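You operate a simulated robot arm through the tools that you are given. There is no shell and no other tool.

You run a simulated robot arm. Do the job below in one go: nothing can be reset, and whatever is moved stays where it is left.

JOB
Set the controls near the top of the rig table. At the end: the silver jig disc is turned to 45 degrees; the orange jig rest is set to up to the disc; the grey counter knob is turned to reset; the relief cartridge from the top of the rig table stands on top of the white job card; whatever was shut is shut again. Leave all else as you found it, and nothing knocked over. The orange jig rest goes toward x +0.7, y -0.7, z +0.0 (a direction in the base frame), to its stop.

The check looks at the end state, three seconds after you hand in, the way a careful person would. Anything else that was tipped, shoved, dropped, spilled or broken makes it a failure.

ROBOT AND FRAMES
A 6-joint arm with a two-finger parallel gripper, fixed in place. Base frame: the origin is at the foot of the arm, x ahead of it, y to its left, z up; the work surface is at about z = 0.014. Units: m, rad, N and s.
With the tool pointing down near the work surface it reaches from about 0.14 to 0.58 m from the base axis. Its first joint turns from -1.152 to 1.152 rad. Payload 2.1 kg.
The TCP is the grasp point between the finger pads, 0.03 m short of the fingertips. In the tool frame z runs along the fingers and y along their closing line. Largest opening 0.094 m; finger width 0.028, thickness 0.01; the body of the gripper, 0.05 by 0.096 m, starts 0.055 m behind the TCP.
Orientation is that of the tool frame in the base frame, as [roll, pitch, yaw] about the fixed x, y, z axes, in that order (R = Rz(yaw) Ry(pitch) Rx(roll)). With the fingers straight down and closing along the base's y, the tool's x points along the base's -x, its y along +y and its z along -z.

CONTROLS
- The arm moves only by the tool jog_arm. Its argument "moves" is a list of rows, each an object (a shift or turn left out is 0, a gripper value left out holds the last) with "translation": the shift along the base's x, y, z in m, a list of three; "angular": the turn, a rotation vector about the base's x, y, z in rad, a list of three; "fingers": the opening in per cent of the stroke, from 0 (shut) to 100 (fully open). In form: [{"translation": [dx, dy, dz], "angular": [rx, ry, rz], "fingers": fingers}, ...]. A call has 1 to 20 rows; each row shifts and turns the commanded pose from where the row before left it. Rows are played at 5 a second. More than 0.05 m and 0.15 rad between two rows, or a gripper value outside its range, and nothing of the call is played. A pose out of reach is approached as far as the arm can. The call stops where the force on the tool passes 40 N (or 10 N more than at its start, if that is more) or the arm is blocked; 0.2 s more then pass. Each finger travels about 0.072 m/s and halts on what it meets, pressing with about 35 N; the grip force reading is that of the motor and also rises with nothing between the fingers. The clock runs only during rows and for 0.2 s after the last one: add rows that do not move to give the fingers time. The reply holds the time, the measured pose of the TCP, the force on the tool along the base axes, the opening and the grip force, in the units named above and with some noise, with the torque about the TCP (base axes, N m) and any sound that the robot's microphone picked up.
- Cameras (640 x 400 px; columns grow to the right, rows downward): "scene" is fixed at [0.0742, -0.4022, 0.479]; the picture's right is [0.52, -0.85, 0.00], its down [-0.58, -0.35, -0.74] and it looks along [0.63, 0.38, -0.68] (base axes); focal length 214 px, centre (320, 200). "wrist" rides on the gripper at [0.076, 0.014, -0.103] in the tool frame; the picture's right is [-0.18, 0.98, 0.00], its down [-0.75, -0.14, -0.64] and it looks along [-0.63, -0.12, 0.77] (tool axes); focal length 243 px, centre (320, 200). There is no depth. A picture from a camera that has moved, and an enlarged one, comes with that camera's place and axes in the base frame and with its lens. The place of the scene camera against the robot may be out by one fixed shift of up to 0.012 m in any direction.
- grab_frame(camera): a new picture of that camera. It takes no simulated time.
- close_up(camera, box): a new picture of the part [left, top, right, bottom] of that camera's present view, enlarged. It takes no simulated time.
- finish_job(): hands the job in; it is judged then, once.

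Nothing tells you positions but the pictures and the camera data. Unless the task says otherwise, let go and move clear before handing in.

The tools are called after "Emit:" by a JSON object that holds its "api" and its "payload". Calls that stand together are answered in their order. jog_arm: Moves the arm, as the interface text tells. Its arguments: {"type":"object","properties":{"moves":{"type":"array","items":{"type":"object","properties":{"translation":{"type":"array","items":{"type":"number"}},"angular":{"type":"array","items":{"type":"number"}},"fingers":{"type":"number"}}}}},"required":["moves"]} The other tools are called the same way: grab_frame (camera) takes a picture; close_up (camera, box) takes an enlarged picture of a part of a camera's view; finish_job () hands the job in.

At the start:

```text
t: 0.0
tcp_pos: [0.3821, 0.0263, 0.3898]
orientation: [-3.141, 0.001, 3.141]
wrist_force: [-0.4, -0.3, -0.1]
torque: [-0.01, -0.03, 0.01]
gripper_width: 0.0938
grip_force: 0.1
```

scene: 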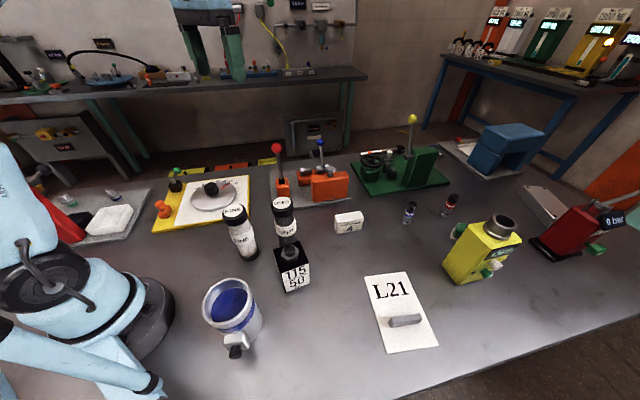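
wrist: 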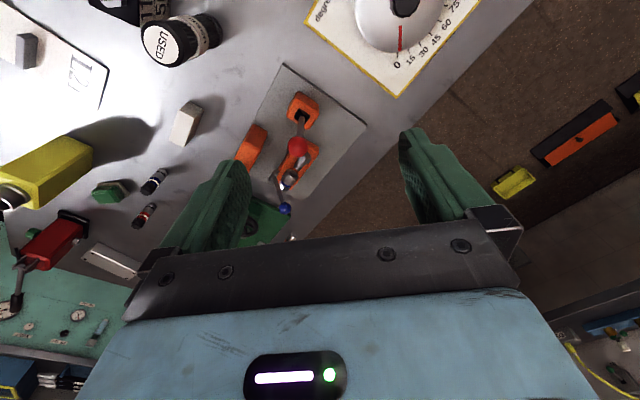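

I see a table with several fixtures: a silver disc on a degree scale, an orange jig, a green device, cartridges and a white card marked L21. I'll look closer before moving.

Emit:
{"api": "close_up", "payload": {"camera": "scene", "box": [140, 130, 300, 230]}}

Emit:
{"api": "close_up", "payload": {"camera": "scene", "box": [260, 100, 460, 225]}}

Emit:
{"api": "close_up", "payload": {"camera": "scene", "box": [340, 180, 540, 305]}}

Emit:
{"api": "close_up", "payload": {"camera": "scene", "box": [190, 180, 390, 305]}}

Emit:
{"api": "close_up", "payload": {"camera": "scene", "box": [480, 160, 640, 260]}}

Emit:
{"api": "close_up", "payload": {"camera": "wrist", "box": [0, 0, 320, 200]}}

```text
4.00 times, centred on (220, 180) of scene
camera zoom: at [0.0742, -0.4022, 0.479], right [0.52, -0.85, 0.0], down [-0.58, -0.35, -0.74], along [0.63, 0.38, -0.68], focal length 858 px, centre (720, 280)
```

zoom: 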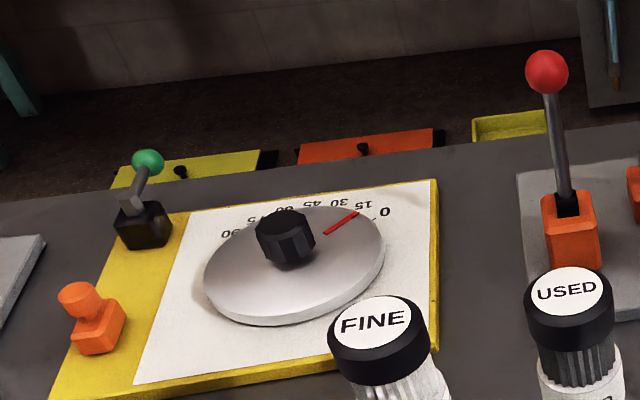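

```text
3.20 times, centred on (360, 162) of scene
camera zoom: at [0.0742, -0.4022, 0.479], right [0.52, -0.85, 0.0], down [-0.58, -0.35, -0.74], along [0.63, 0.38, -0.68], focal length 686 px, centre (192, 320)
```

zoom: 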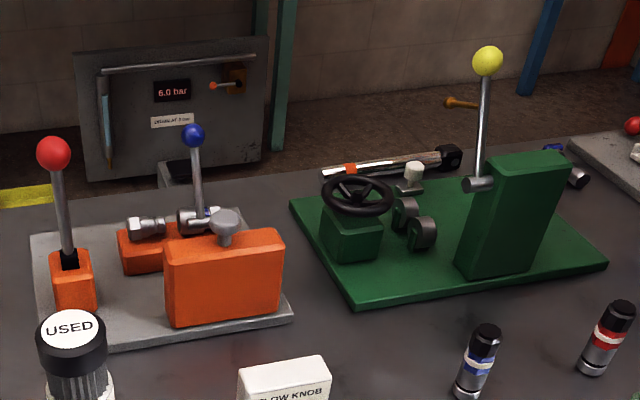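

```text
3.20 times, centred on (440, 242) of scene
camera zoom: at [0.0742, -0.4022, 0.479], right [0.52, -0.85, 0.0], down [-0.58, -0.35, -0.74], along [0.63, 0.38, -0.68], focal length 686 px, centre (-64, 64)
```

zoom: 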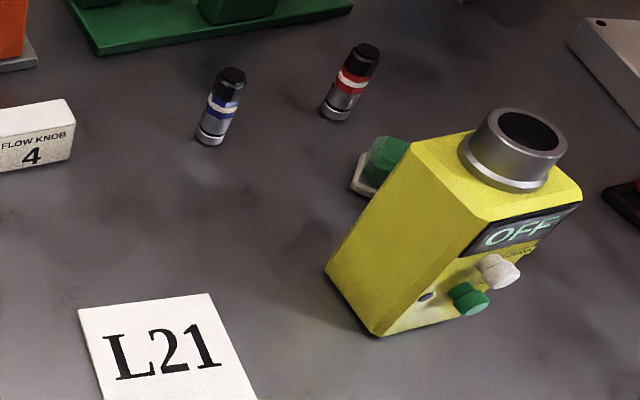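

```text
3.20 times, centred on (290, 242) of scene
camera zoom: at [0.0742, -0.4022, 0.479], right [0.52, -0.85, 0.0], down [-0.58, -0.35, -0.74], along [0.63, 0.38, -0.68], focal length 686 px, centre (416, 64)
```

zoom: 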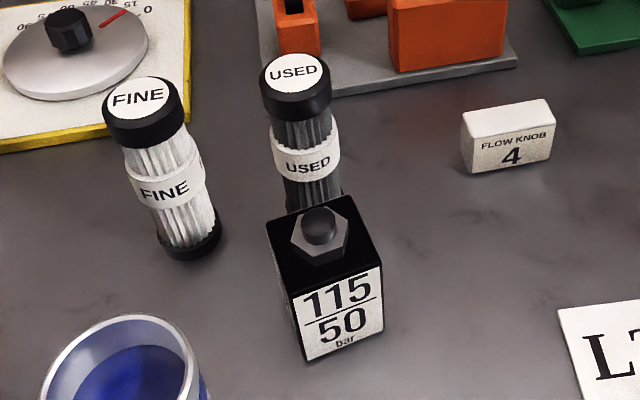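

```text
4.00 times, centred on (560, 210) of scene
camera zoom: at [0.0742, -0.4022, 0.479], right [0.52, -0.85, 0.0], down [-0.58, -0.35, -0.74], along [0.63, 0.38, -0.68], focal length 858 px, centre (-640, 160)
```

zoom: 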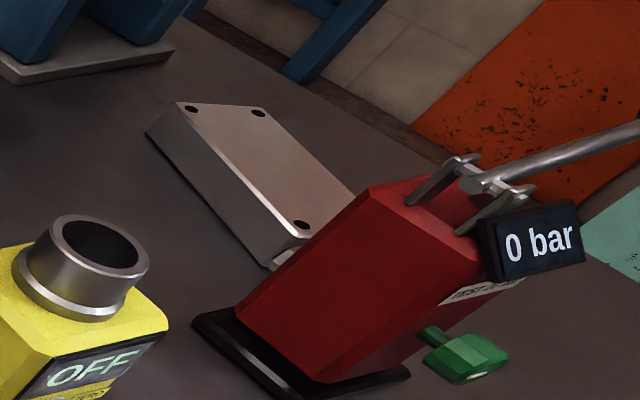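

```text
2.00 times, centred on (160, 100) of wrist
camera zoom: at [0.3052, 0.0395, 0.492], right [0.18, 0.98, 0.0], down [0.75, -0.14, 0.64], along [0.63, -0.12, -0.77], focal length 485 px, centre (640, 400)
```

zoom: 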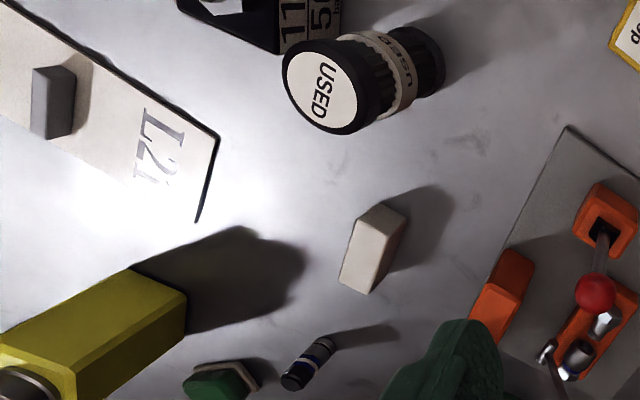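

The silver disc, orange rest and green-knobbed lever sit on the yellow-edged board at about (0.33, 0.14). I need better views to find the grey counter knob and the relief cartridge, so I'll move the wrist camera high above the table, first over the board.

Emit:
{"api": "jog_arm", "payload": {"moves": [{"translation": [-0.025, 0.025, 0]}, {"translation": [-0.025, 0.025, 0]}, {"translation": [-0.025, 0.025, 0]}, {"translation": [-0.025, 0.025, 0]}, {}]}}

Emit:
{"api": "grab_frame", "payload": {"camera": "wrist"}}

Emit:
{"api": "grab_frame", "payload": {"camera": "scene"}}

```text
t: 1.2
tcp_pos: [0.2821, 0.1244, 0.3898]
orientation: [-3.141, 0.001, -3.141]
wrist_force: [0.1, -0.2, 0.1]
torque: [0.01, 0.02, 0.02]
gripper_width: 0.094
grip_force: 0.0
```

```text
taken
camera wrist: at [0.2049, 0.1392, 0.4922], right [0.18, 0.98, 0.0], down [0.75, -0.14, 0.64], along [0.63, -0.12, -0.77], focal length 243 px, centre (320, 200)
```

wrist: 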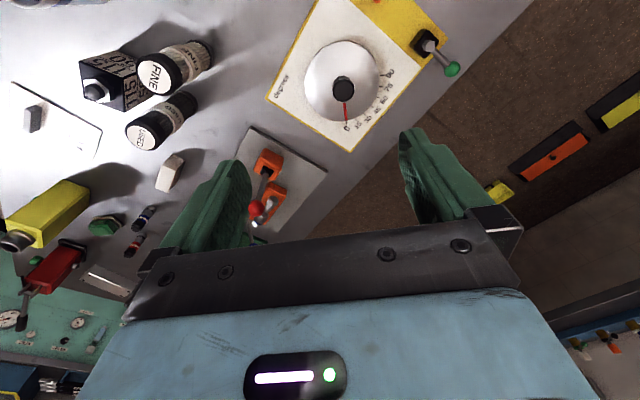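

```text
taken
```

scene: 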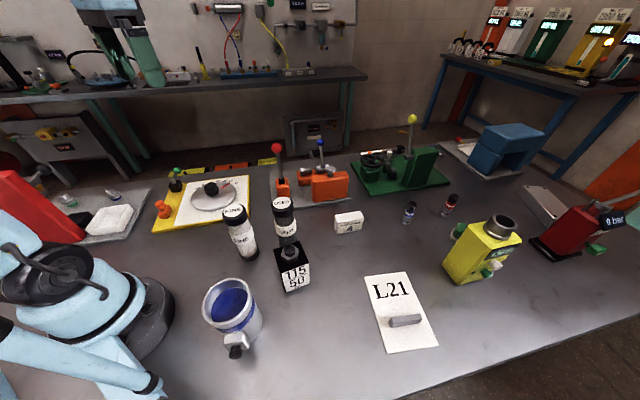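

The dial shows its red mark near 0 with 45 along the scale. I'll enlarge the useful parts of this view.

Emit:
{"api": "close_up", "payload": {"camera": "wrist", "box": [240, 0, 480, 150]}}

Emit:
{"api": "close_up", "payload": {"camera": "wrist", "box": [0, 0, 240, 150]}}

Emit:
{"api": "close_up", "payload": {"camera": "wrist", "box": [0, 150, 240, 300]}}

Emit:
{"api": "close_up", "payload": {"camera": "scene", "box": [40, 170, 168, 250]}}

Emit:
{"api": "close_up", "payload": {"camera": "scene", "box": [430, 200, 558, 280]}}

Emit:
{"api": "close_up", "payload": {"camera": "scene", "box": [370, 180, 498, 260]}}

```text
2.67 times, centred on (360, 75) of wrist
camera zoom: at [0.2049, 0.1392, 0.4922], right [0.18, 0.98, 0.0], down [0.75, -0.14, 0.64], along [0.63, -0.12, -0.77], focal length 647 px, centre (213, 533)
```

zoom: 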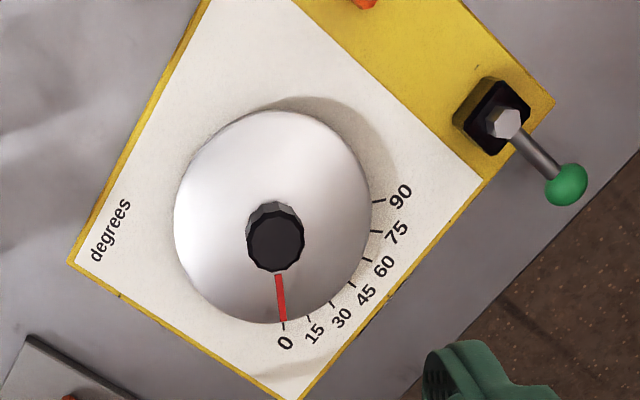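

```text
2.67 times, centred on (120, 75) of wrist
camera zoom: at [0.2049, 0.1392, 0.4922], right [0.18, 0.98, 0.0], down [0.75, -0.14, 0.64], along [0.63, -0.12, -0.77], focal length 647 px, centre (853, 533)
```

zoom: 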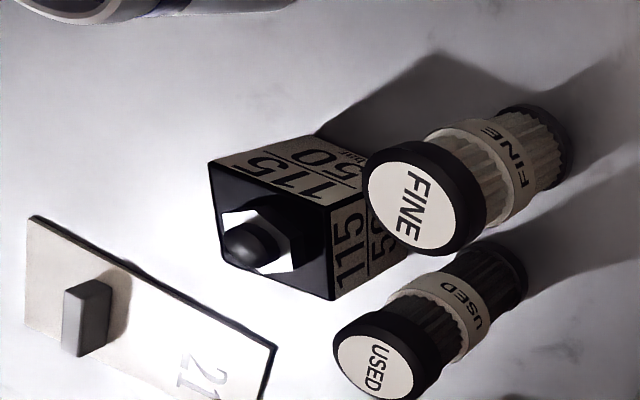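

```text
2.67 times, centred on (120, 225) of wrist
camera zoom: at [0.2049, 0.1392, 0.4922], right [0.18, 0.98, 0.0], down [0.75, -0.14, 0.64], along [0.63, -0.12, -0.77], focal length 647 px, centre (853, 133)
```

zoom: 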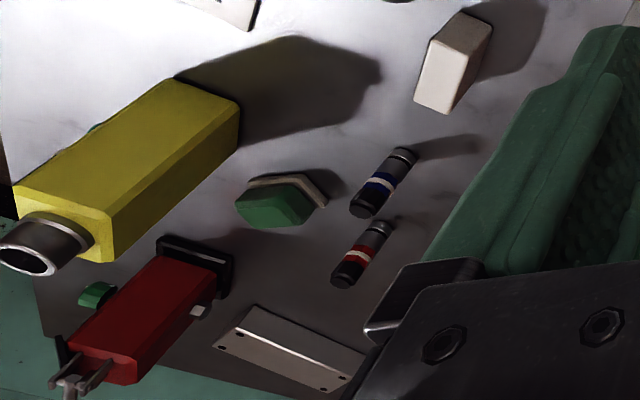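

```text
5.00 times, centred on (104, 210) of scene
camera zoom: at [0.0742, -0.4022, 0.479], right [0.52, -0.85, 0.0], down [-0.58, -0.35, -0.74], along [0.63, 0.38, -0.68], focal length 1072 px, centre (1400, 150)
```

zoom: 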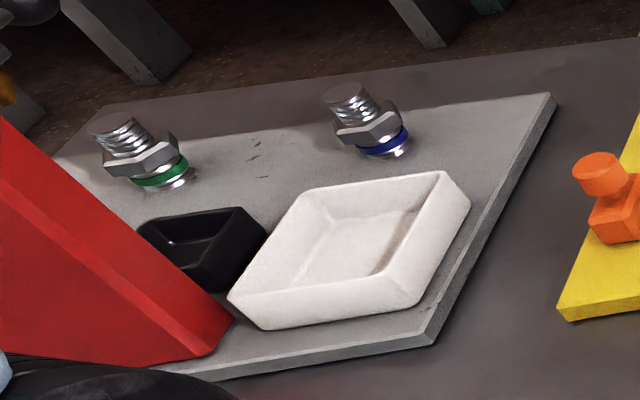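

```text
5.00 times, centred on (494, 240) of scene
camera zoom: at [0.0742, -0.4022, 0.479], right [0.52, -0.85, 0.0], down [-0.58, -0.35, -0.74], along [0.63, 0.38, -0.68], focal length 1072 px, centre (-550, 0)
```

zoom: 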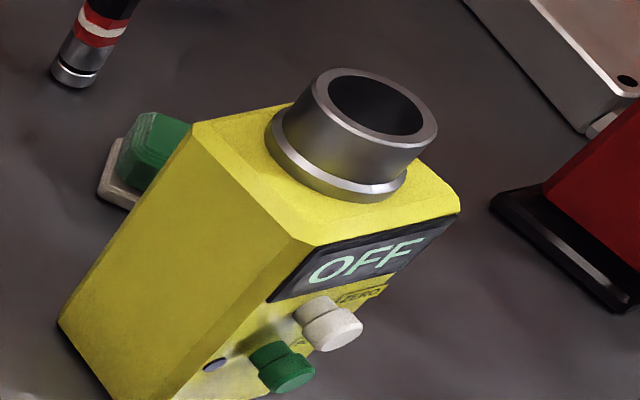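

```text
5.00 times, centred on (434, 220) of scene
camera zoom: at [0.0742, -0.4022, 0.479], right [0.52, -0.85, 0.0], down [-0.58, -0.35, -0.74], along [0.63, 0.38, -0.68], focal length 1072 px, centre (-250, 100)
```

zoom: 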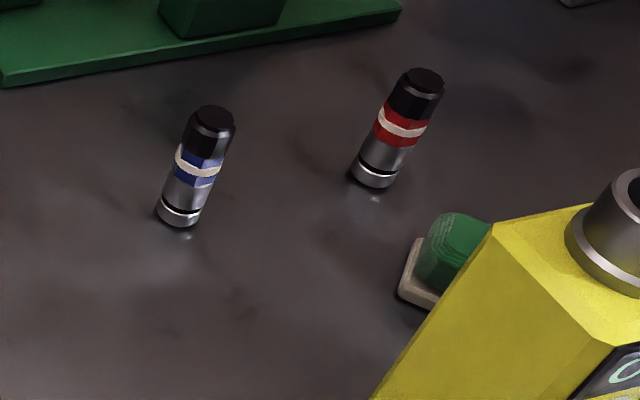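

The scale reads 0 to 90 with the red mark at 0, and the board's corner lever with the green ball may be a clamp. Next I'll look over the orange and green fixtures and the small cartridges for the counter knob and any labels.

Emit:
{"api": "jog_arm", "payload": {"moves": [{"translation": [0.025, -0.045, 0]}, {"translation": [0.025, -0.045, 0]}, {"translation": [0.025, -0.045, 0]}, {"translation": [0.025, -0.045, 0]}, {"translation": [0.025, -0.045, 0]}, {}]}}

Emit:
{"api": "grab_frame", "payload": {"camera": "wrist"}}

Emit:
{"api": "close_up", "payload": {"camera": "wrist", "box": [200, 0, 440, 150]}}

Emit:
{"api": "close_up", "payload": {"camera": "wrist", "box": [0, 0, 240, 150]}}

```text
refused: row 1 steps farther than a row can; nothing moved
```

```text
taken
camera wrist: at [0.2049, 0.1392, 0.4922], right [0.18, 0.98, 0.0], down [0.75, -0.14, 0.64], along [0.63, -0.12, -0.77], focal length 243 px, centre (320, 200)
```

wrist: 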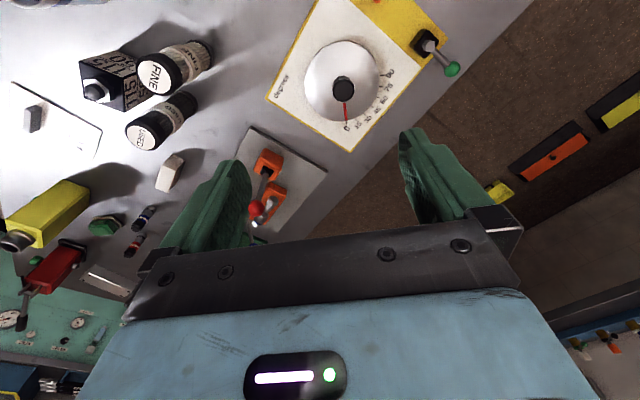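

```text
2.67 times, centred on (320, 75) of wrist
camera zoom: at [0.2049, 0.1392, 0.4922], right [0.18, 0.98, 0.0], down [0.75, -0.14, 0.64], along [0.63, -0.12, -0.77], focal length 647 px, centre (320, 533)
```

zoom: 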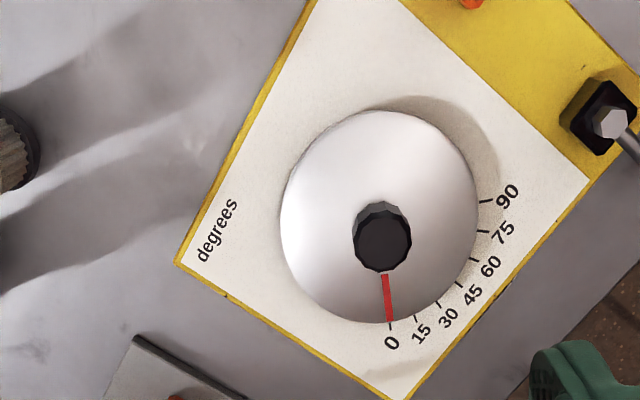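

```text
2.67 times, centred on (120, 75) of wrist
camera zoom: at [0.2049, 0.1392, 0.4922], right [0.18, 0.98, 0.0], down [0.75, -0.14, 0.64], along [0.63, -0.12, -0.77], focal length 647 px, centre (853, 533)
```

zoom: 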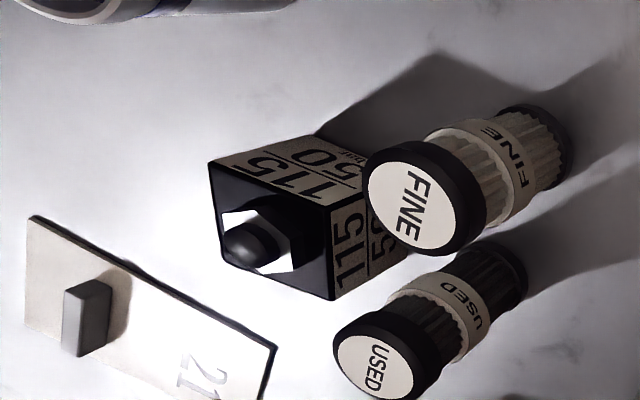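

The last row set stepped just over 0.05 m and nothing moved, so I'll repeat it with smaller steps.

Emit:
{"api": "jog_arm", "payload": {"moves": [{"translation": [0.02, -0.038, 0]}, {"translation": [0.02, -0.038, 0]}, {"translation": [0.02, -0.038, 0]}, {"translation": [0.02, -0.038, 0]}, {"translation": [0.02, -0.038, 0]}, {"translation": [0.02, -0.038, 0]}, {}]}}

Emit:
{"api": "grab_frame", "payload": {"camera": "wrist"}}

Emit:
{"api": "close_up", "payload": {"camera": "wrist", "box": [200, 0, 440, 150]}}

Emit:
{"api": "close_up", "payload": {"camera": "wrist", "box": [0, 0, 240, 150]}}

```text
t: 2.8
tcp_pos: [0.3998, -0.1059, 0.3901]
orientation: [3.141, 0.0, -3.141]
wrist_force: [-0.1, 0.1, 0.4]
torque: [-0.02, -0.01, -0.02]
gripper_width: 0.0939
grip_force: 0.0
```

```text
taken
camera wrist: at [0.3224, -0.0917, 0.4923], right [0.18, 0.98, 0.0], down [0.75, -0.14, 0.64], along [0.63, -0.12, -0.77], focal length 243 px, centre (320, 200)
```

wrist: 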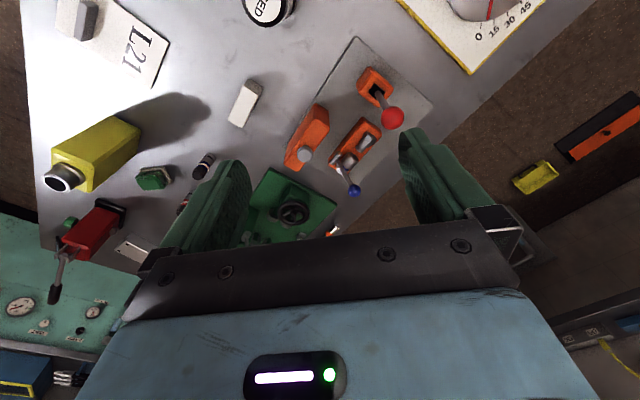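

```text
2.67 times, centred on (320, 75) of wrist
camera zoom: at [0.3224, -0.0917, 0.4923], right [0.18, 0.98, 0.0], down [0.75, -0.14, 0.64], along [0.63, -0.12, -0.77], focal length 647 px, centre (320, 533)
```

zoom: 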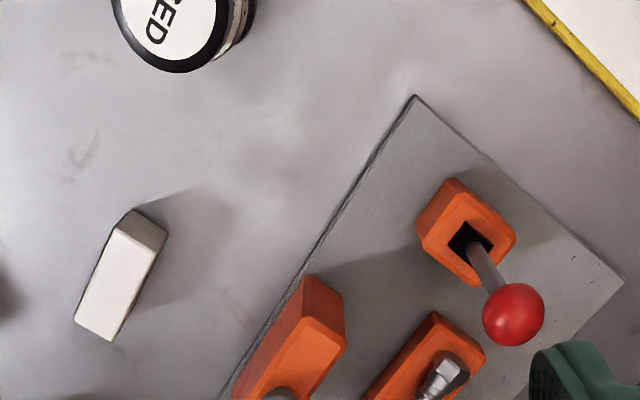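

```text
2.67 times, centred on (120, 75) of wrist
camera zoom: at [0.3224, -0.0917, 0.4923], right [0.18, 0.98, 0.0], down [0.75, -0.14, 0.64], along [0.63, -0.12, -0.77], focal length 647 px, centre (853, 533)
```

zoom: 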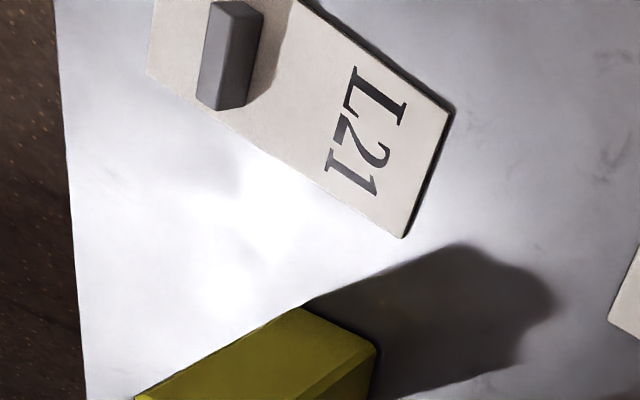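

The orange fixture has a red lever, a blue-ball lever and a grey knob on an orange block; the green one has a handwheel. I'll enlarge these, the drawer-like trays and the cartridges.

Emit:
{"api": "close_up", "payload": {"camera": "wrist", "box": [240, 90, 432, 210]}}

Emit:
{"api": "close_up", "payload": {"camera": "wrist", "box": [100, 130, 292, 250]}}

Emit:
{"api": "close_up", "payload": {"camera": "wrist", "box": [0, 160, 160, 260]}}

Emit:
{"api": "close_up", "payload": {"camera": "wrist", "box": [480, 80, 640, 180]}}

Emit:
{"api": "close_up", "payload": {"camera": "scene", "box": [150, 140, 310, 240]}}

```text
3.33 times, centred on (336, 150) of wrist
camera zoom: at [0.3224, -0.0917, 0.4923], right [0.18, 0.98, 0.0], down [0.75, -0.14, 0.64], along [0.63, -0.12, -0.77], focal length 809 px, centre (267, 367)
```

zoom: 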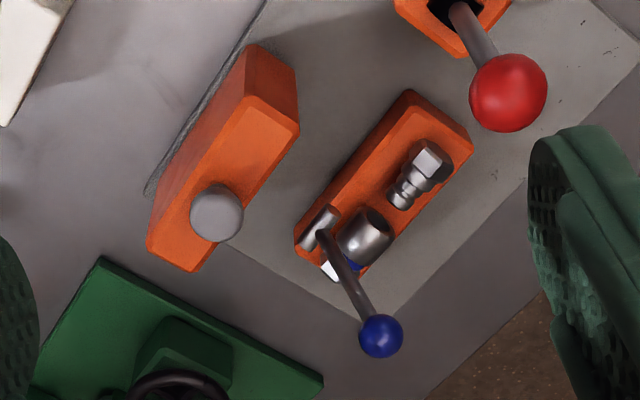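

```text
3.33 times, centred on (196, 190) of wrist
camera zoom: at [0.3224, -0.0917, 0.4923], right [0.18, 0.98, 0.0], down [0.75, -0.14, 0.64], along [0.63, -0.12, -0.77], focal length 809 px, centre (733, 233)
```

zoom: 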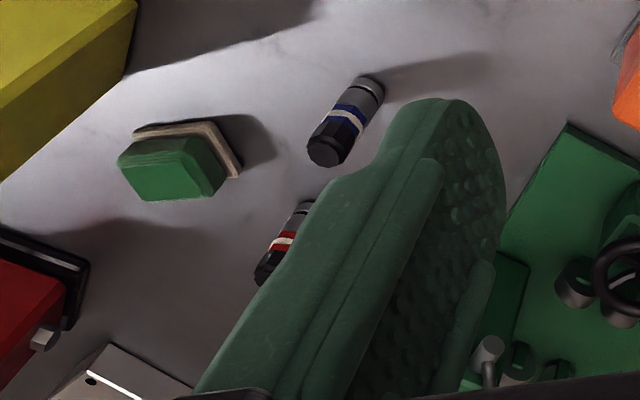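

```text
4.00 times, centred on (80, 210) of wrist
camera zoom: at [0.3224, -0.0917, 0.4923], right [0.18, 0.98, 0.0], down [0.75, -0.14, 0.64], along [0.63, -0.12, -0.77], focal length 970 px, centre (1280, 160)
```

zoom: 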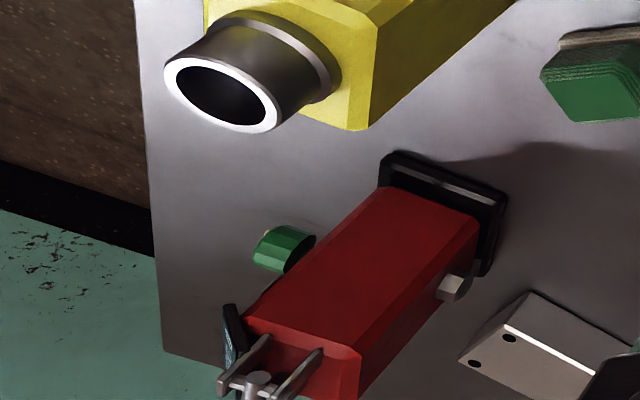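

```text
4.00 times, centred on (560, 130) of wrist
camera zoom: at [0.3224, -0.0917, 0.4923], right [0.18, 0.98, 0.0], down [0.75, -0.14, 0.64], along [0.63, -0.12, -0.77], focal length 970 px, centre (-640, 480)
```

zoom: 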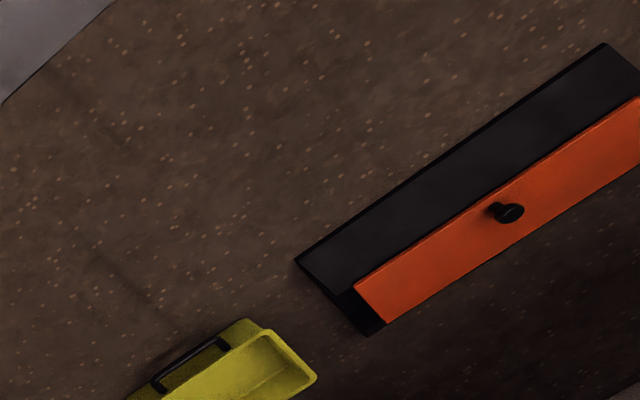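

```text
4.00 times, centred on (230, 190) of scene
camera zoom: at [0.0742, -0.4022, 0.479], right [0.52, -0.85, 0.0], down [-0.58, -0.35, -0.74], along [0.63, 0.38, -0.68], focal length 858 px, centre (680, 240)
```

zoom: 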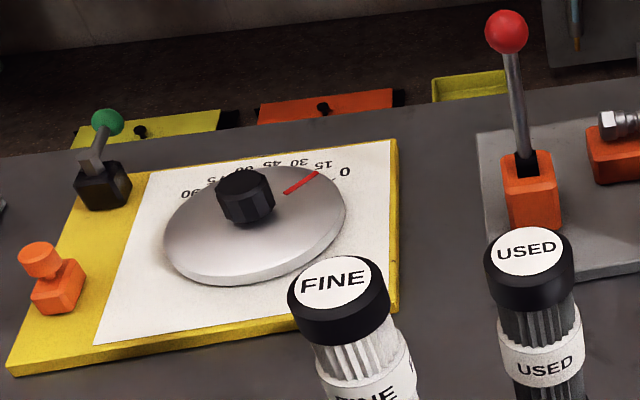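

The orange block's grey knob is near (0.53, -0.16, 0.10), and the small blue- and red-banded cylinders look beyond reach. I'll turn the camera toward the right side of the table to read the small objects better.

Emit:
{"api": "jog_arm", "payload": {"moves": [{"angular": [0, 0, -0.15]}, {"angular": [0, 0, -0.15]}, {"angular": [0, 0, -0.15]}, {"angular": [0, 0, -0.15]}, {"angular": [0, 0, -0.1]}, {}]}}

Emit:
{"api": "grab_frame", "payload": {"camera": "wrist"}}

Emit:
{"api": "close_up", "payload": {"camera": "wrist", "box": [240, 60, 400, 160]}}

Emit:
{"api": "close_up", "payload": {"camera": "wrist", "box": [80, 0, 320, 150]}}

```text
t: 4.2
tcp_pos: [0.4024, -0.1033, 0.3893]
orientation: [-3.141, 0.001, 2.442]
wrist_force: [-0.7, 0.4, 0.3]
torque: [0.02, 0.01, 0.02]
gripper_width: 0.0938
grip_force: 0.0
```

```text
taken
camera wrist: at [0.3523, -0.0434, 0.4923], right [0.78, 0.63, 0.0], down [0.48, -0.59, 0.64], along [0.41, -0.5, -0.77], focal length 243 px, centre (320, 200)
```

wrist: 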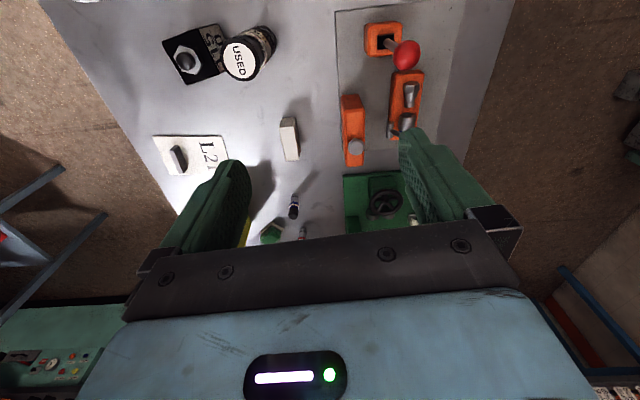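

```text
4.00 times, centred on (320, 110) of wrist
camera zoom: at [0.3523, -0.0434, 0.4923], right [0.78, 0.63, 0.0], down [0.48, -0.59, 0.64], along [0.41, -0.5, -0.77], focal length 970 px, centre (320, 560)
```

zoom: 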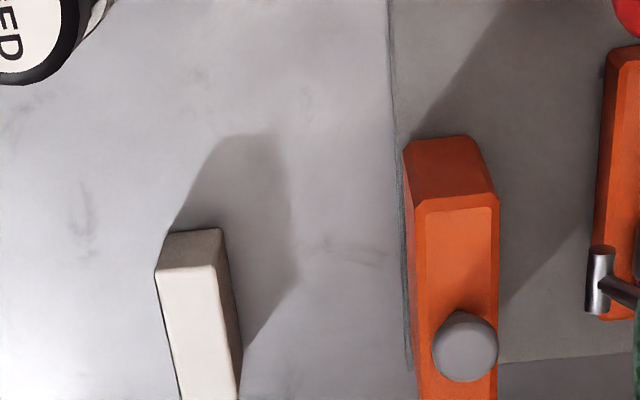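

```text
2.67 times, centred on (200, 75) of wrist
camera zoom: at [0.3523, -0.0434, 0.4923], right [0.78, 0.63, 0.0], down [0.48, -0.59, 0.64], along [0.41, -0.5, -0.77], focal length 647 px, centre (640, 533)
```

zoom: 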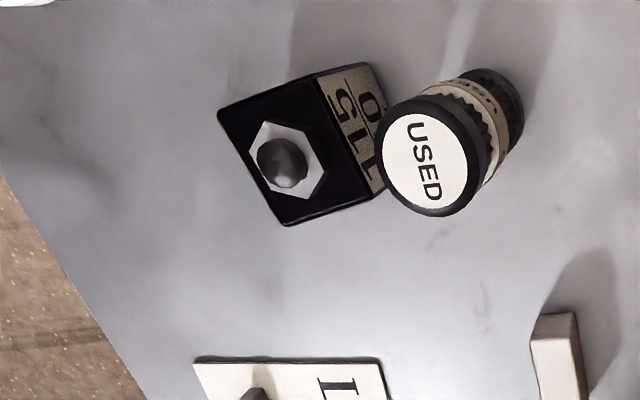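

The grey knob sits on top of the orange block, but the block's far face (toward +x, +y) is hidden from here. I'll swing around to view it from the far side, staying high.

Emit:
{"api": "jog_arm", "payload": {"moves": [{"translation": [0.01, 0.0085, 0], "angular": [0, 0, -0.145]}, {"translation": [0.01, 0.0085, 0], "angular": [0, 0, -0.145]}, {"translation": [0.01, 0.0085, 0], "angular": [0, 0, -0.145]}, {"translation": [0.01, 0.0085, 0], "angular": [0, 0, -0.145]}, {"translation": [0.01, 0.0085, 0], "angular": [0, 0, -0.145]}, {"translation": [0.01, 0.0085, 0], "angular": [0, 0, -0.145]}, {"translation": [0.01, 0.0085, 0], "angular": [0, 0, -0.145]}, {"translation": [0.01, 0.0085, 0], "angular": [0, 0, -0.145]}, {"translation": [0.01, 0.0085, 0], "angular": [0, 0, -0.145]}, {"translation": [0.01, 0.0085, 0], "angular": [0, 0, -0.145]}, {"translation": [0.01, 0.0085, 0], "angular": [0, 0, -0.145]}, {"translation": [0.01, 0.0085, 0], "angular": [0, 0, -0.145]}, {}]}}

Emit:
{"api": "grab_frame", "payload": {"camera": "wrist"}}

Emit:
{"api": "grab_frame", "payload": {"camera": "scene"}}

```text
t: 7.0
tcp_pos: [0.4748, 0.0027, 0.3411]
orientation: [3.141, -0.001, 0.7]
wrist_force: [-0.4, 0.0, -0.2]
torque: [-0.03, -0.01, 0.03]
gripper_width: 0.0938
grip_force: 0.1
out of reach, approached as far as the arm can: row 3, 5, 6, 7, 8, 9, 10, 12
```

```text
taken
camera wrist: at [0.5406, 0.0407, 0.4443], right [0.49, -0.87, 0.0], down [-0.67, -0.38, 0.64], along [-0.56, -0.32, -0.77], focal length 243 px, centre (320, 200)
```

wrist: 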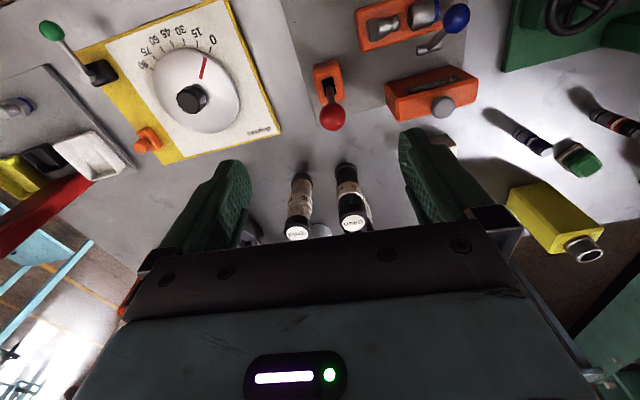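

```text
taken
```

scene: 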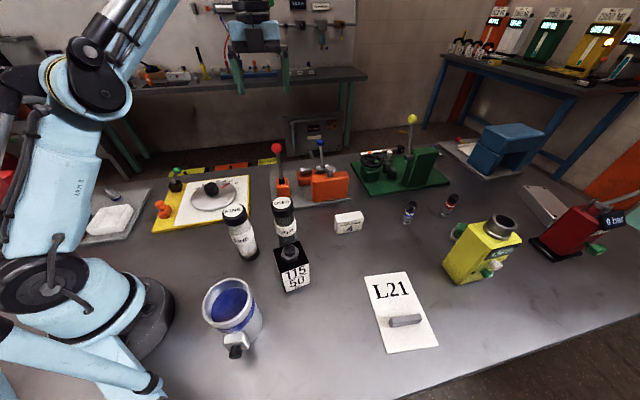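

Now the block's far face shows a dark window. I'll enlarge it, and the rest of the left side.

Emit:
{"api": "close_up", "payload": {"camera": "wrist", "box": [350, 40, 510, 140]}}

Emit:
{"api": "close_up", "payload": {"camera": "wrist", "box": [300, 0, 500, 125]}}

Emit:
{"api": "close_up", "payload": {"camera": "wrist", "box": [480, 80, 640, 180]}}

Emit:
{"api": "close_up", "payload": {"camera": "wrist", "box": [0, 0, 280, 175]}}

Emit:
{"api": "close_up", "payload": {"camera": "wrist", "box": [240, 150, 432, 270]}}

```text
4.00 times, centred on (430, 90) of wrist
camera zoom: at [0.5406, 0.0407, 0.4443], right [0.49, -0.87, 0.0], down [-0.67, -0.38, 0.64], along [-0.56, -0.32, -0.77], focal length 970 px, centre (-120, 640)
```

zoom: 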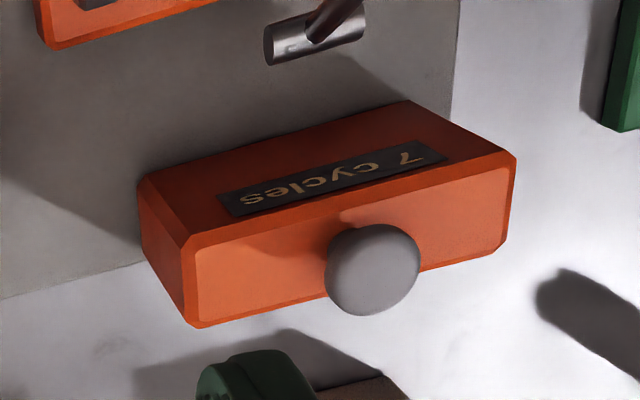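

```text
3.20 times, centred on (400, 62) of wrist
camera zoom: at [0.5406, 0.0407, 0.4443], right [0.49, -0.87, 0.0], down [-0.67, -0.38, 0.64], along [-0.56, -0.32, -0.77], focal length 776 px, centre (64, 640)
```

zoom: 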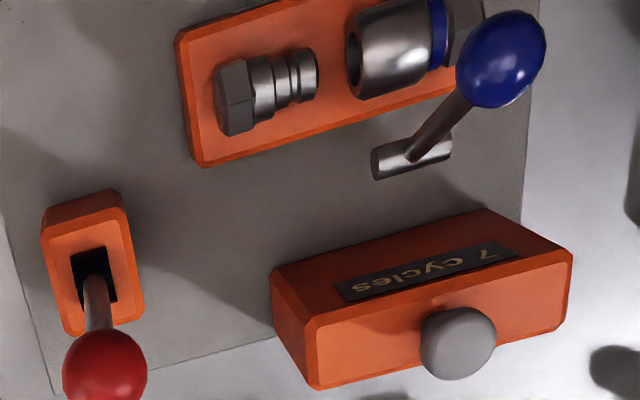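

```text
4.00 times, centred on (560, 130) of wrist
camera zoom: at [0.5406, 0.0407, 0.4443], right [0.49, -0.87, 0.0], down [-0.67, -0.38, 0.64], along [-0.56, -0.32, -0.77], focal length 970 px, centre (-640, 480)
```

zoom: 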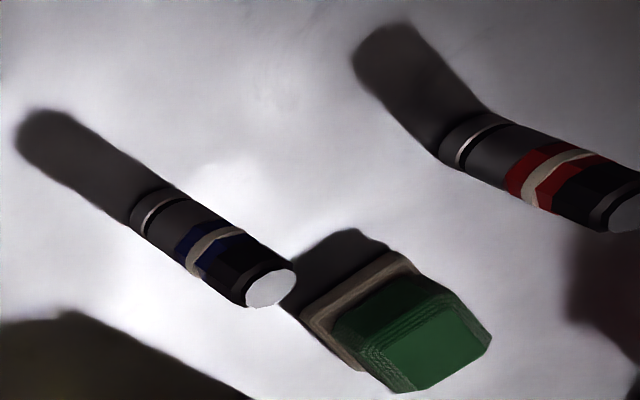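

```text
2.29 times, centred on (140, 88) of wrist
camera zoom: at [0.5406, 0.0407, 0.4443], right [0.49, -0.87, 0.0], down [-0.67, -0.38, 0.64], along [-0.56, -0.32, -0.77], focal length 555 px, centre (731, 457)
```

zoom: 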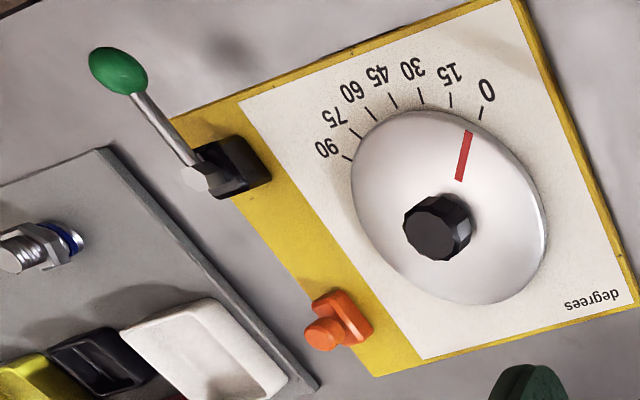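

```text
3.33 times, centred on (336, 210) of wrist
camera zoom: at [0.5406, 0.0407, 0.4443], right [0.49, -0.87, 0.0], down [-0.67, -0.38, 0.64], along [-0.56, -0.32, -0.77], focal length 809 px, centre (267, 167)
```

zoom: 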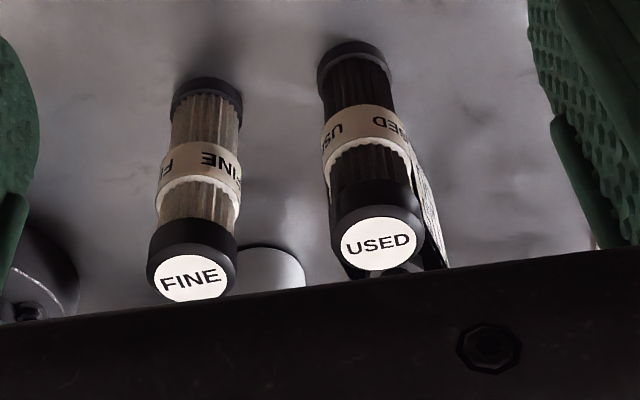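

The orange block is the counter (it reads "7 cycles"), so its grey top knob is the one to turn to reset. The disc's red mark is at 0 and turns counterclockwise toward 45. The black "115/50 bar" block with the hex top looks like the relief cartridge. I'll swing back to view it closely.

Emit:
{"api": "jog_arm", "payload": {"moves": [{"translation": [-0.0187, -0.007, -0.001], "angular": [0, 0, 0.145]}, {"translation": [-0.0187, -0.007, -0.001], "angular": [0, 0, 0.145]}, {"translation": [-0.0187, -0.007, -0.001], "angular": [0, 0, 0.145]}, {"translation": [-0.0187, -0.007, -0.001], "angular": [0, 0, 0.145]}, {"translation": [-0.0187, -0.007, -0.001], "angular": [0, 0, 0.145]}, {"translation": [-0.0187, -0.007, -0.001], "angular": [0, 0, 0.145]}, {"translation": [-0.0187, -0.007, -0.001], "angular": [0, 0, 0.145]}, {"translation": [-0.0187, -0.007, -0.001], "angular": [0, 0, 0.145]}, {"translation": [-0.0187, -0.007, -0.001], "angular": [0, 0, 0.145]}, {"translation": [-0.0187, -0.007, -0.001], "angular": [0, 0, 0.145]}, {"translation": [-0.0187, -0.007, -0.001], "angular": [0, 0, 0.145]}, {"translation": [-0.0187, -0.007, -0.001], "angular": [0, 0, 0.145]}, {}]}}

Emit:
{"api": "grab_frame", "payload": {"camera": "wrist"}}

Emit:
{"api": "close_up", "payload": {"camera": "wrist", "box": [160, 60, 400, 210]}}

```text
t: 9.8
tcp_pos: [0.2494, -0.0806, 0.3299]
orientation: [3.141, -0.001, 2.444]
wrist_force: [-0.1, -0.5, 0.1]
torque: [-0.01, 0.02, 0.01]
gripper_width: 0.0943
grip_force: 0.0
```

```text
taken
camera wrist: at [0.1992, -0.0201, 0.433], right [0.77, 0.63, 0.0], down [0.49, -0.59, 0.64], along [0.41, -0.5, -0.77], focal length 243 px, centre (320, 200)
```

wrist: 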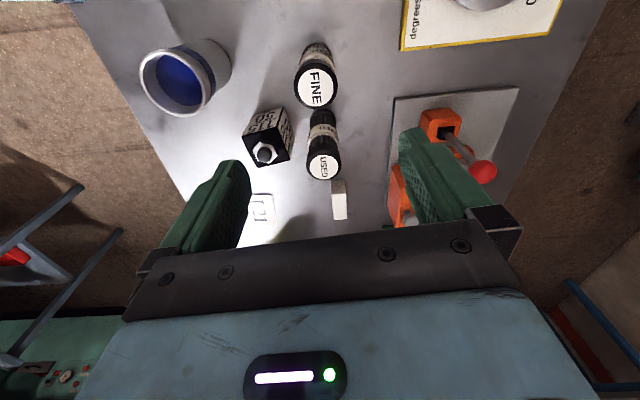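

```text
2.67 times, centred on (280, 135) of wrist
camera zoom: at [0.1992, -0.0201, 0.433], right [0.77, 0.63, 0.0], down [0.49, -0.59, 0.64], along [0.41, -0.5, -0.77], focal length 647 px, centre (427, 373)
```

zoom: 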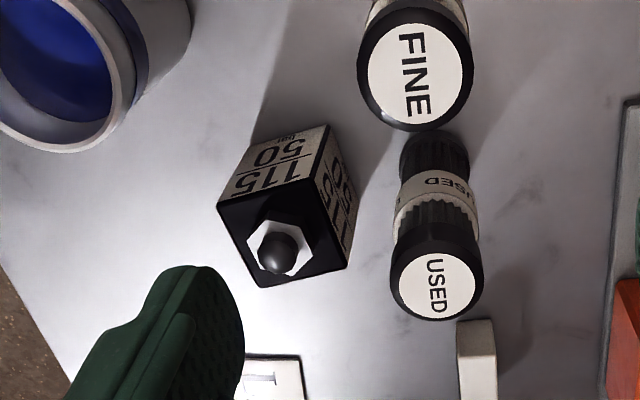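

The "115/50 bar" block stands near (0.248, -0.211), about 0.055 m square and roughly 0.07 m high, with the USED filter about 4 cm behind it. I'll begin with the disc and move in for a closer look at the jig board.

Emit:
{"api": "jog_arm", "payload": {"moves": [{"translation": [0.0056, 0.0298, -0.0075], "angular": [0, 0, 0.0872]}, {"translation": [0.0056, 0.0298, -0.0075], "angular": [0, 0, 0.0872]}, {"translation": [0.0056, 0.0298, -0.0075], "angular": [0, 0, 0.0872]}, {"translation": [0.0056, 0.0298, -0.0075], "angular": [0, 0, 0.0872]}, {"translation": [0.0056, 0.0298, -0.0075], "angular": [0, 0, 0.0872]}, {"translation": [0.0056, 0.0298, -0.0075], "angular": [0, 0, 0.0872]}, {"translation": [0.0056, 0.0298, -0.0075], "angular": [0, 0, 0.0872]}, {"translation": [0.0056, 0.0298, -0.0075], "angular": [0, 0, 0.0872]}, {}]}}

Emit:
{"api": "grab_frame", "payload": {"camera": "wrist"}}

Emit:
{"api": "close_up", "payload": {"camera": "wrist", "box": [160, 0, 480, 200]}}

Emit:
{"api": "close_up", "payload": {"camera": "wrist", "box": [380, 0, 540, 100]}}

```text
t: 11.8
tcp_pos: [0.2946, 0.1558, 0.2684]
orientation: [3.141, -0.001, 3.141]
wrist_force: [-0.2, 0.1, 0.4]
torque: [0.01, 0.0, 0.03]
gripper_width: 0.0939
grip_force: 0.1
```

```text
taken
camera wrist: at [0.2177, 0.1711, 0.371], right [0.18, 0.98, 0.0], down [0.75, -0.14, 0.64], along [0.63, -0.12, -0.77], focal length 243 px, centre (320, 200)
```

wrist: 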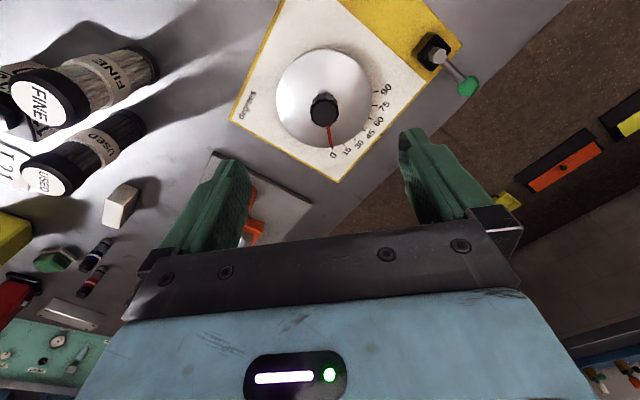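

```text
2.00 times, centred on (320, 100) of wrist
camera zoom: at [0.2177, 0.1711, 0.371], right [0.18, 0.98, 0.0], down [0.75, -0.14, 0.64], along [0.63, -0.12, -0.77], focal length 485 px, centre (320, 400)
```

zoom: 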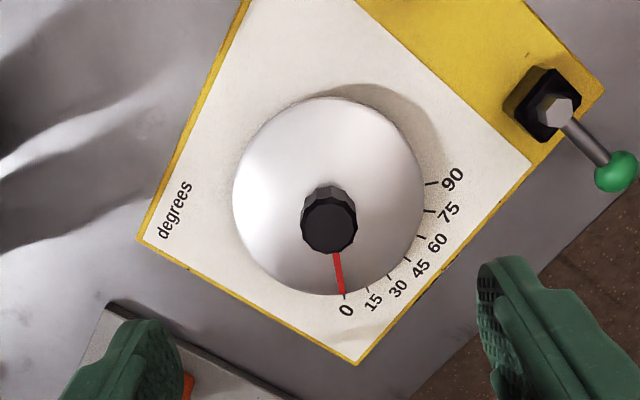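

```text
4.00 times, centred on (460, 50) of wrist
camera zoom: at [0.2177, 0.1711, 0.371], right [0.18, 0.98, 0.0], down [0.75, -0.14, 0.64], along [0.63, -0.12, -0.77], focal length 970 px, centre (-240, 800)
```

zoom: 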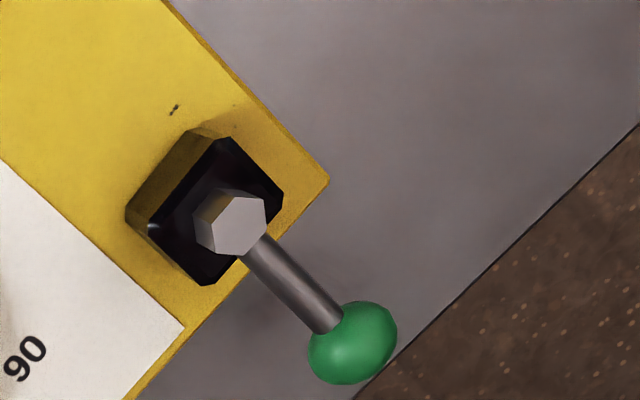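

The black knob on the disc has its top at about z 0.083, centred near (0.323, 0.158), and the disc surface is near z 0.03. I'll move over it and check the alignment before descending.

Emit:
{"api": "jog_arm", "payload": {"moves": [{"translation": [0.0095, 0.0006, -0.035]}, {"translation": [0.0095, 0.0006, -0.035]}, {"translation": [0.0095, 0.0005, -0.035]}, {"translation": [0, 0, -0.0234]}, {}]}}

Emit:
{"api": "grab_frame", "payload": {"camera": "wrist"}}

Emit:
{"api": "close_up", "payload": {"camera": "scene", "box": [140, 110, 300, 210]}}

```text
t: 13.0
tcp_pos: [0.3234, 0.1575, 0.1407]
orientation: [3.14, 0.0, 3.14]
wrist_force: [-0.1, 0.6, -0.5]
torque: [-0.01, 0.02, 0.0]
gripper_width: 0.0942
grip_force: 0.0
```

```text
taken
camera wrist: at [0.247, 0.1714, 0.244], right [0.19, 0.98, 0.0], down [0.75, -0.14, 0.64], along [0.63, -0.12, -0.77], focal length 243 px, centre (320, 200)
```

wrist: 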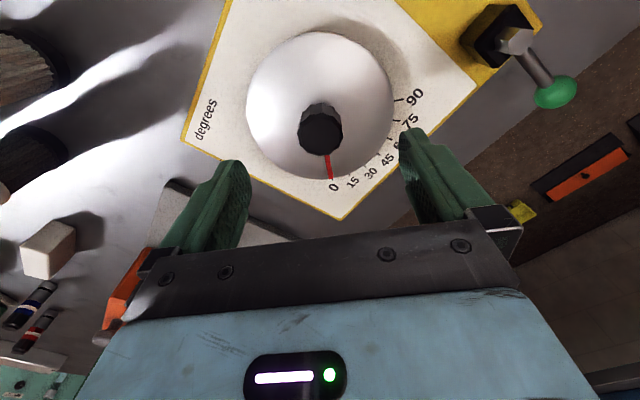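

```text
4.00 times, centred on (220, 160) of scene
camera zoom: at [0.0742, -0.4022, 0.479], right [0.52, -0.85, 0.0], down [-0.58, -0.35, -0.74], along [0.63, 0.38, -0.68], focal length 858 px, centre (720, 360)
```

zoom: 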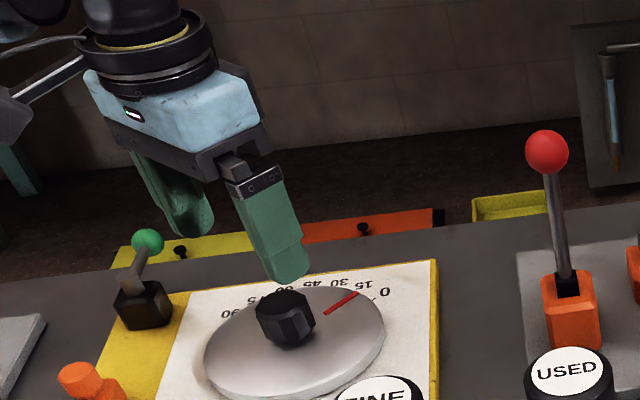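

The knob is well centred sideways, but its forward position is less certain. I'll turn the gripper 0.75 rad clockwise, which also sets up the +45° turn, and use the new view to pin down the knob axis.

Emit:
{"api": "jog_arm", "payload": {"moves": [{"angular": [0, 0, -0.15]}, {"angular": [0, 0, -0.15]}, {"angular": [0, 0, -0.15]}, {"angular": [0, 0, -0.15]}, {"angular": [0, 0, -0.15]}, {}]}}

Emit:
{"api": "grab_frame", "payload": {"camera": "wrist"}}

Emit:
{"api": "close_up", "payload": {"camera": "wrist", "box": [220, 50, 420, 175]}}

```text
t: 14.4
tcp_pos: [0.3228, 0.1579, 0.1416]
orientation: [3.141, 0.0, 2.387]
wrist_force: [0.4, 0.2, -0.4]
torque: [-0.02, -0.01, -0.02]
gripper_width: 0.0938
grip_force: 0.1
```

```text
taken
camera wrist: at [0.2769, 0.2211, 0.2439], right [0.81, 0.59, 0.0], down [0.45, -0.62, 0.64], along [0.38, -0.52, -0.77], focal length 243 px, centre (320, 200)
```

wrist: 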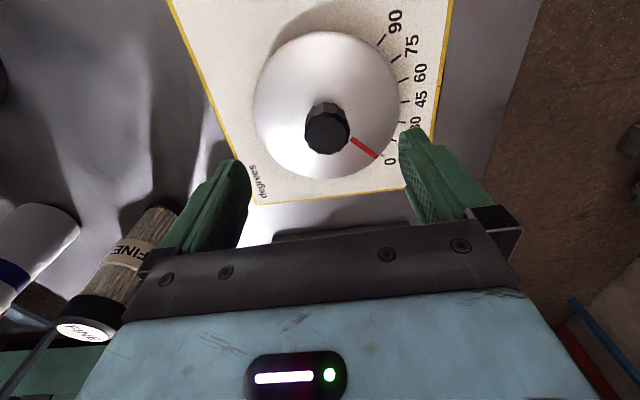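

```text
3.20 times, centred on (320, 112) of wrist
camera zoom: at [0.2769, 0.2211, 0.2439], right [0.81, 0.59, 0.0], down [0.45, -0.62, 0.64], along [0.38, -0.52, -0.77], focal length 776 px, centre (320, 480)
```

zoom: 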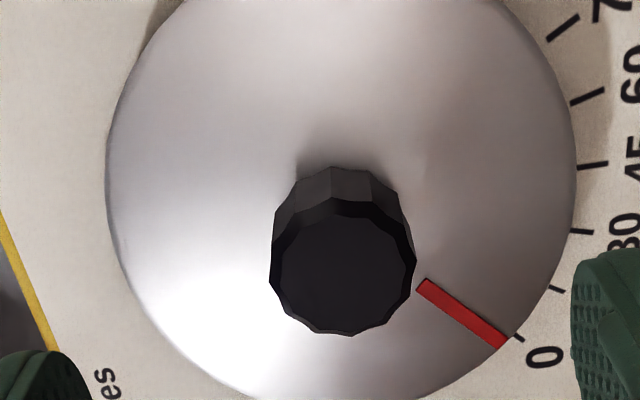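

Comparing the two views puts the knob axis about 5 mm further out, near (0.327, 0.155), with its top around z 0.065. I'll shift there and lower a little to recheck.

Emit:
{"api": "jog_arm", "payload": {"moves": [{"translation": [0.0045, -0.0035, -0.015]}, {"translation": [0, 0, -0.015]}, {}]}}

Emit:
{"api": "grab_frame", "payload": {"camera": "wrist"}}

Emit:
{"api": "close_up", "payload": {"camera": "scene", "box": [160, 130, 288, 210]}}

```text
t: 15.2
tcp_pos: [0.3266, 0.1552, 0.1122]
orientation: [3.141, -0.003, 2.39]
wrist_force: [0.3, 1.3, -0.5]
torque: [0.01, 0.0, -0.01]
gripper_width: 0.0938
grip_force: 0.0
```

```text
taken
camera wrist: at [0.2804, 0.2178, 0.2147], right [0.81, 0.59, 0.0], down [0.45, -0.62, 0.64], along [0.38, -0.52, -0.77], focal length 243 px, centre (320, 200)
```

wrist: 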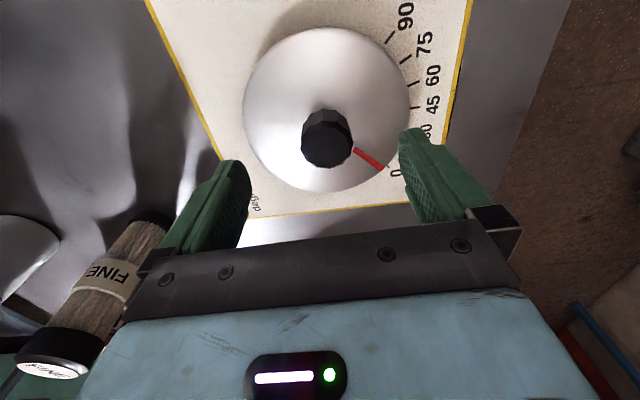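

```text
5.00 times, centred on (224, 170) of scene
camera zoom: at [0.0742, -0.4022, 0.479], right [0.52, -0.85, 0.0], down [-0.58, -0.35, -0.74], along [0.63, 0.38, -0.68], focal length 1072 px, centre (800, 350)
```

zoom: 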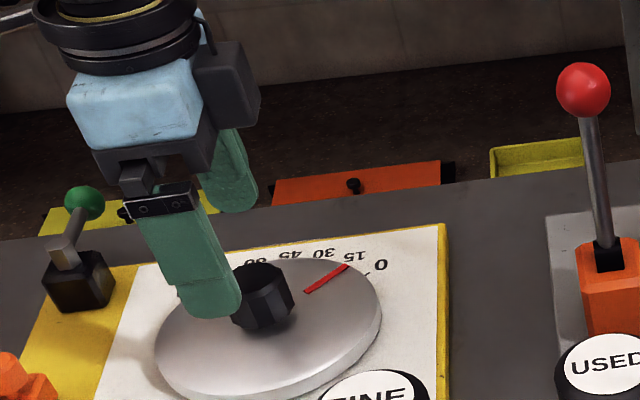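

The knob still sits about 4 mm to one side, so its axis is about (0.330, 0.1565) with the top near z 0.06. I'll shift, lower so the tips stay just above the disc, and look again before closing.

Emit:
{"api": "jog_arm", "payload": {"moves": [{"translation": [0.0034, 0.0014, -0.01]}, {"translation": [0, 0, -0.016]}, {"translation": [0, 0, -0.016]}, {}]}}

Emit:
{"api": "grab_frame", "payload": {"camera": "wrist"}}

Emit:
{"api": "close_up", "payload": {"camera": "scene", "box": [160, 130, 288, 210]}}

```text
t: 16.2
tcp_pos: [0.3318, 0.1567, 0.0706]
orientation: [-3.141, -0.001, 2.389]
wrist_force: [0.6, 0.0, 0.2]
torque: [0.01, 0.02, -0.01]
gripper_width: 0.0941
grip_force: 0.0
```

```text
taken
camera wrist: at [0.2853, 0.2202, 0.1729], right [0.81, 0.59, 0.0], down [0.45, -0.62, 0.64], along [0.38, -0.52, -0.77], focal length 243 px, centre (320, 200)
```

wrist: 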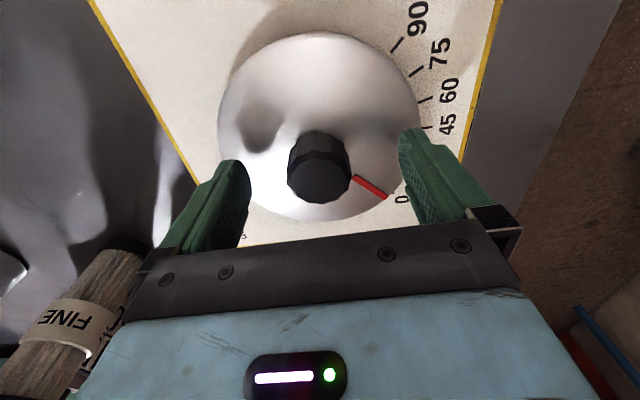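

```text
5.00 times, centred on (224, 170) of scene
camera zoom: at [0.0742, -0.4022, 0.479], right [0.52, -0.85, 0.0], down [-0.58, -0.35, -0.74], along [0.63, 0.38, -0.68], focal length 1072 px, centre (800, 350)
```

zoom: 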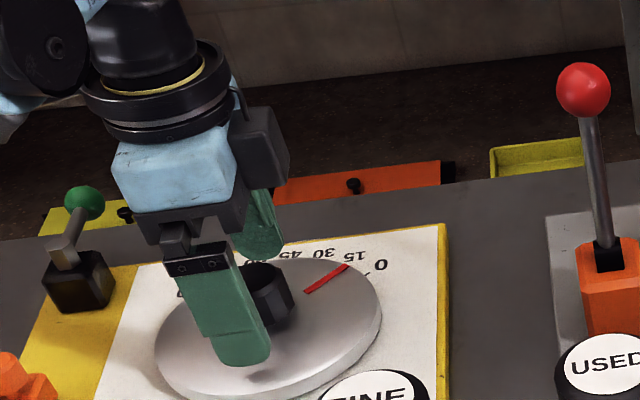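

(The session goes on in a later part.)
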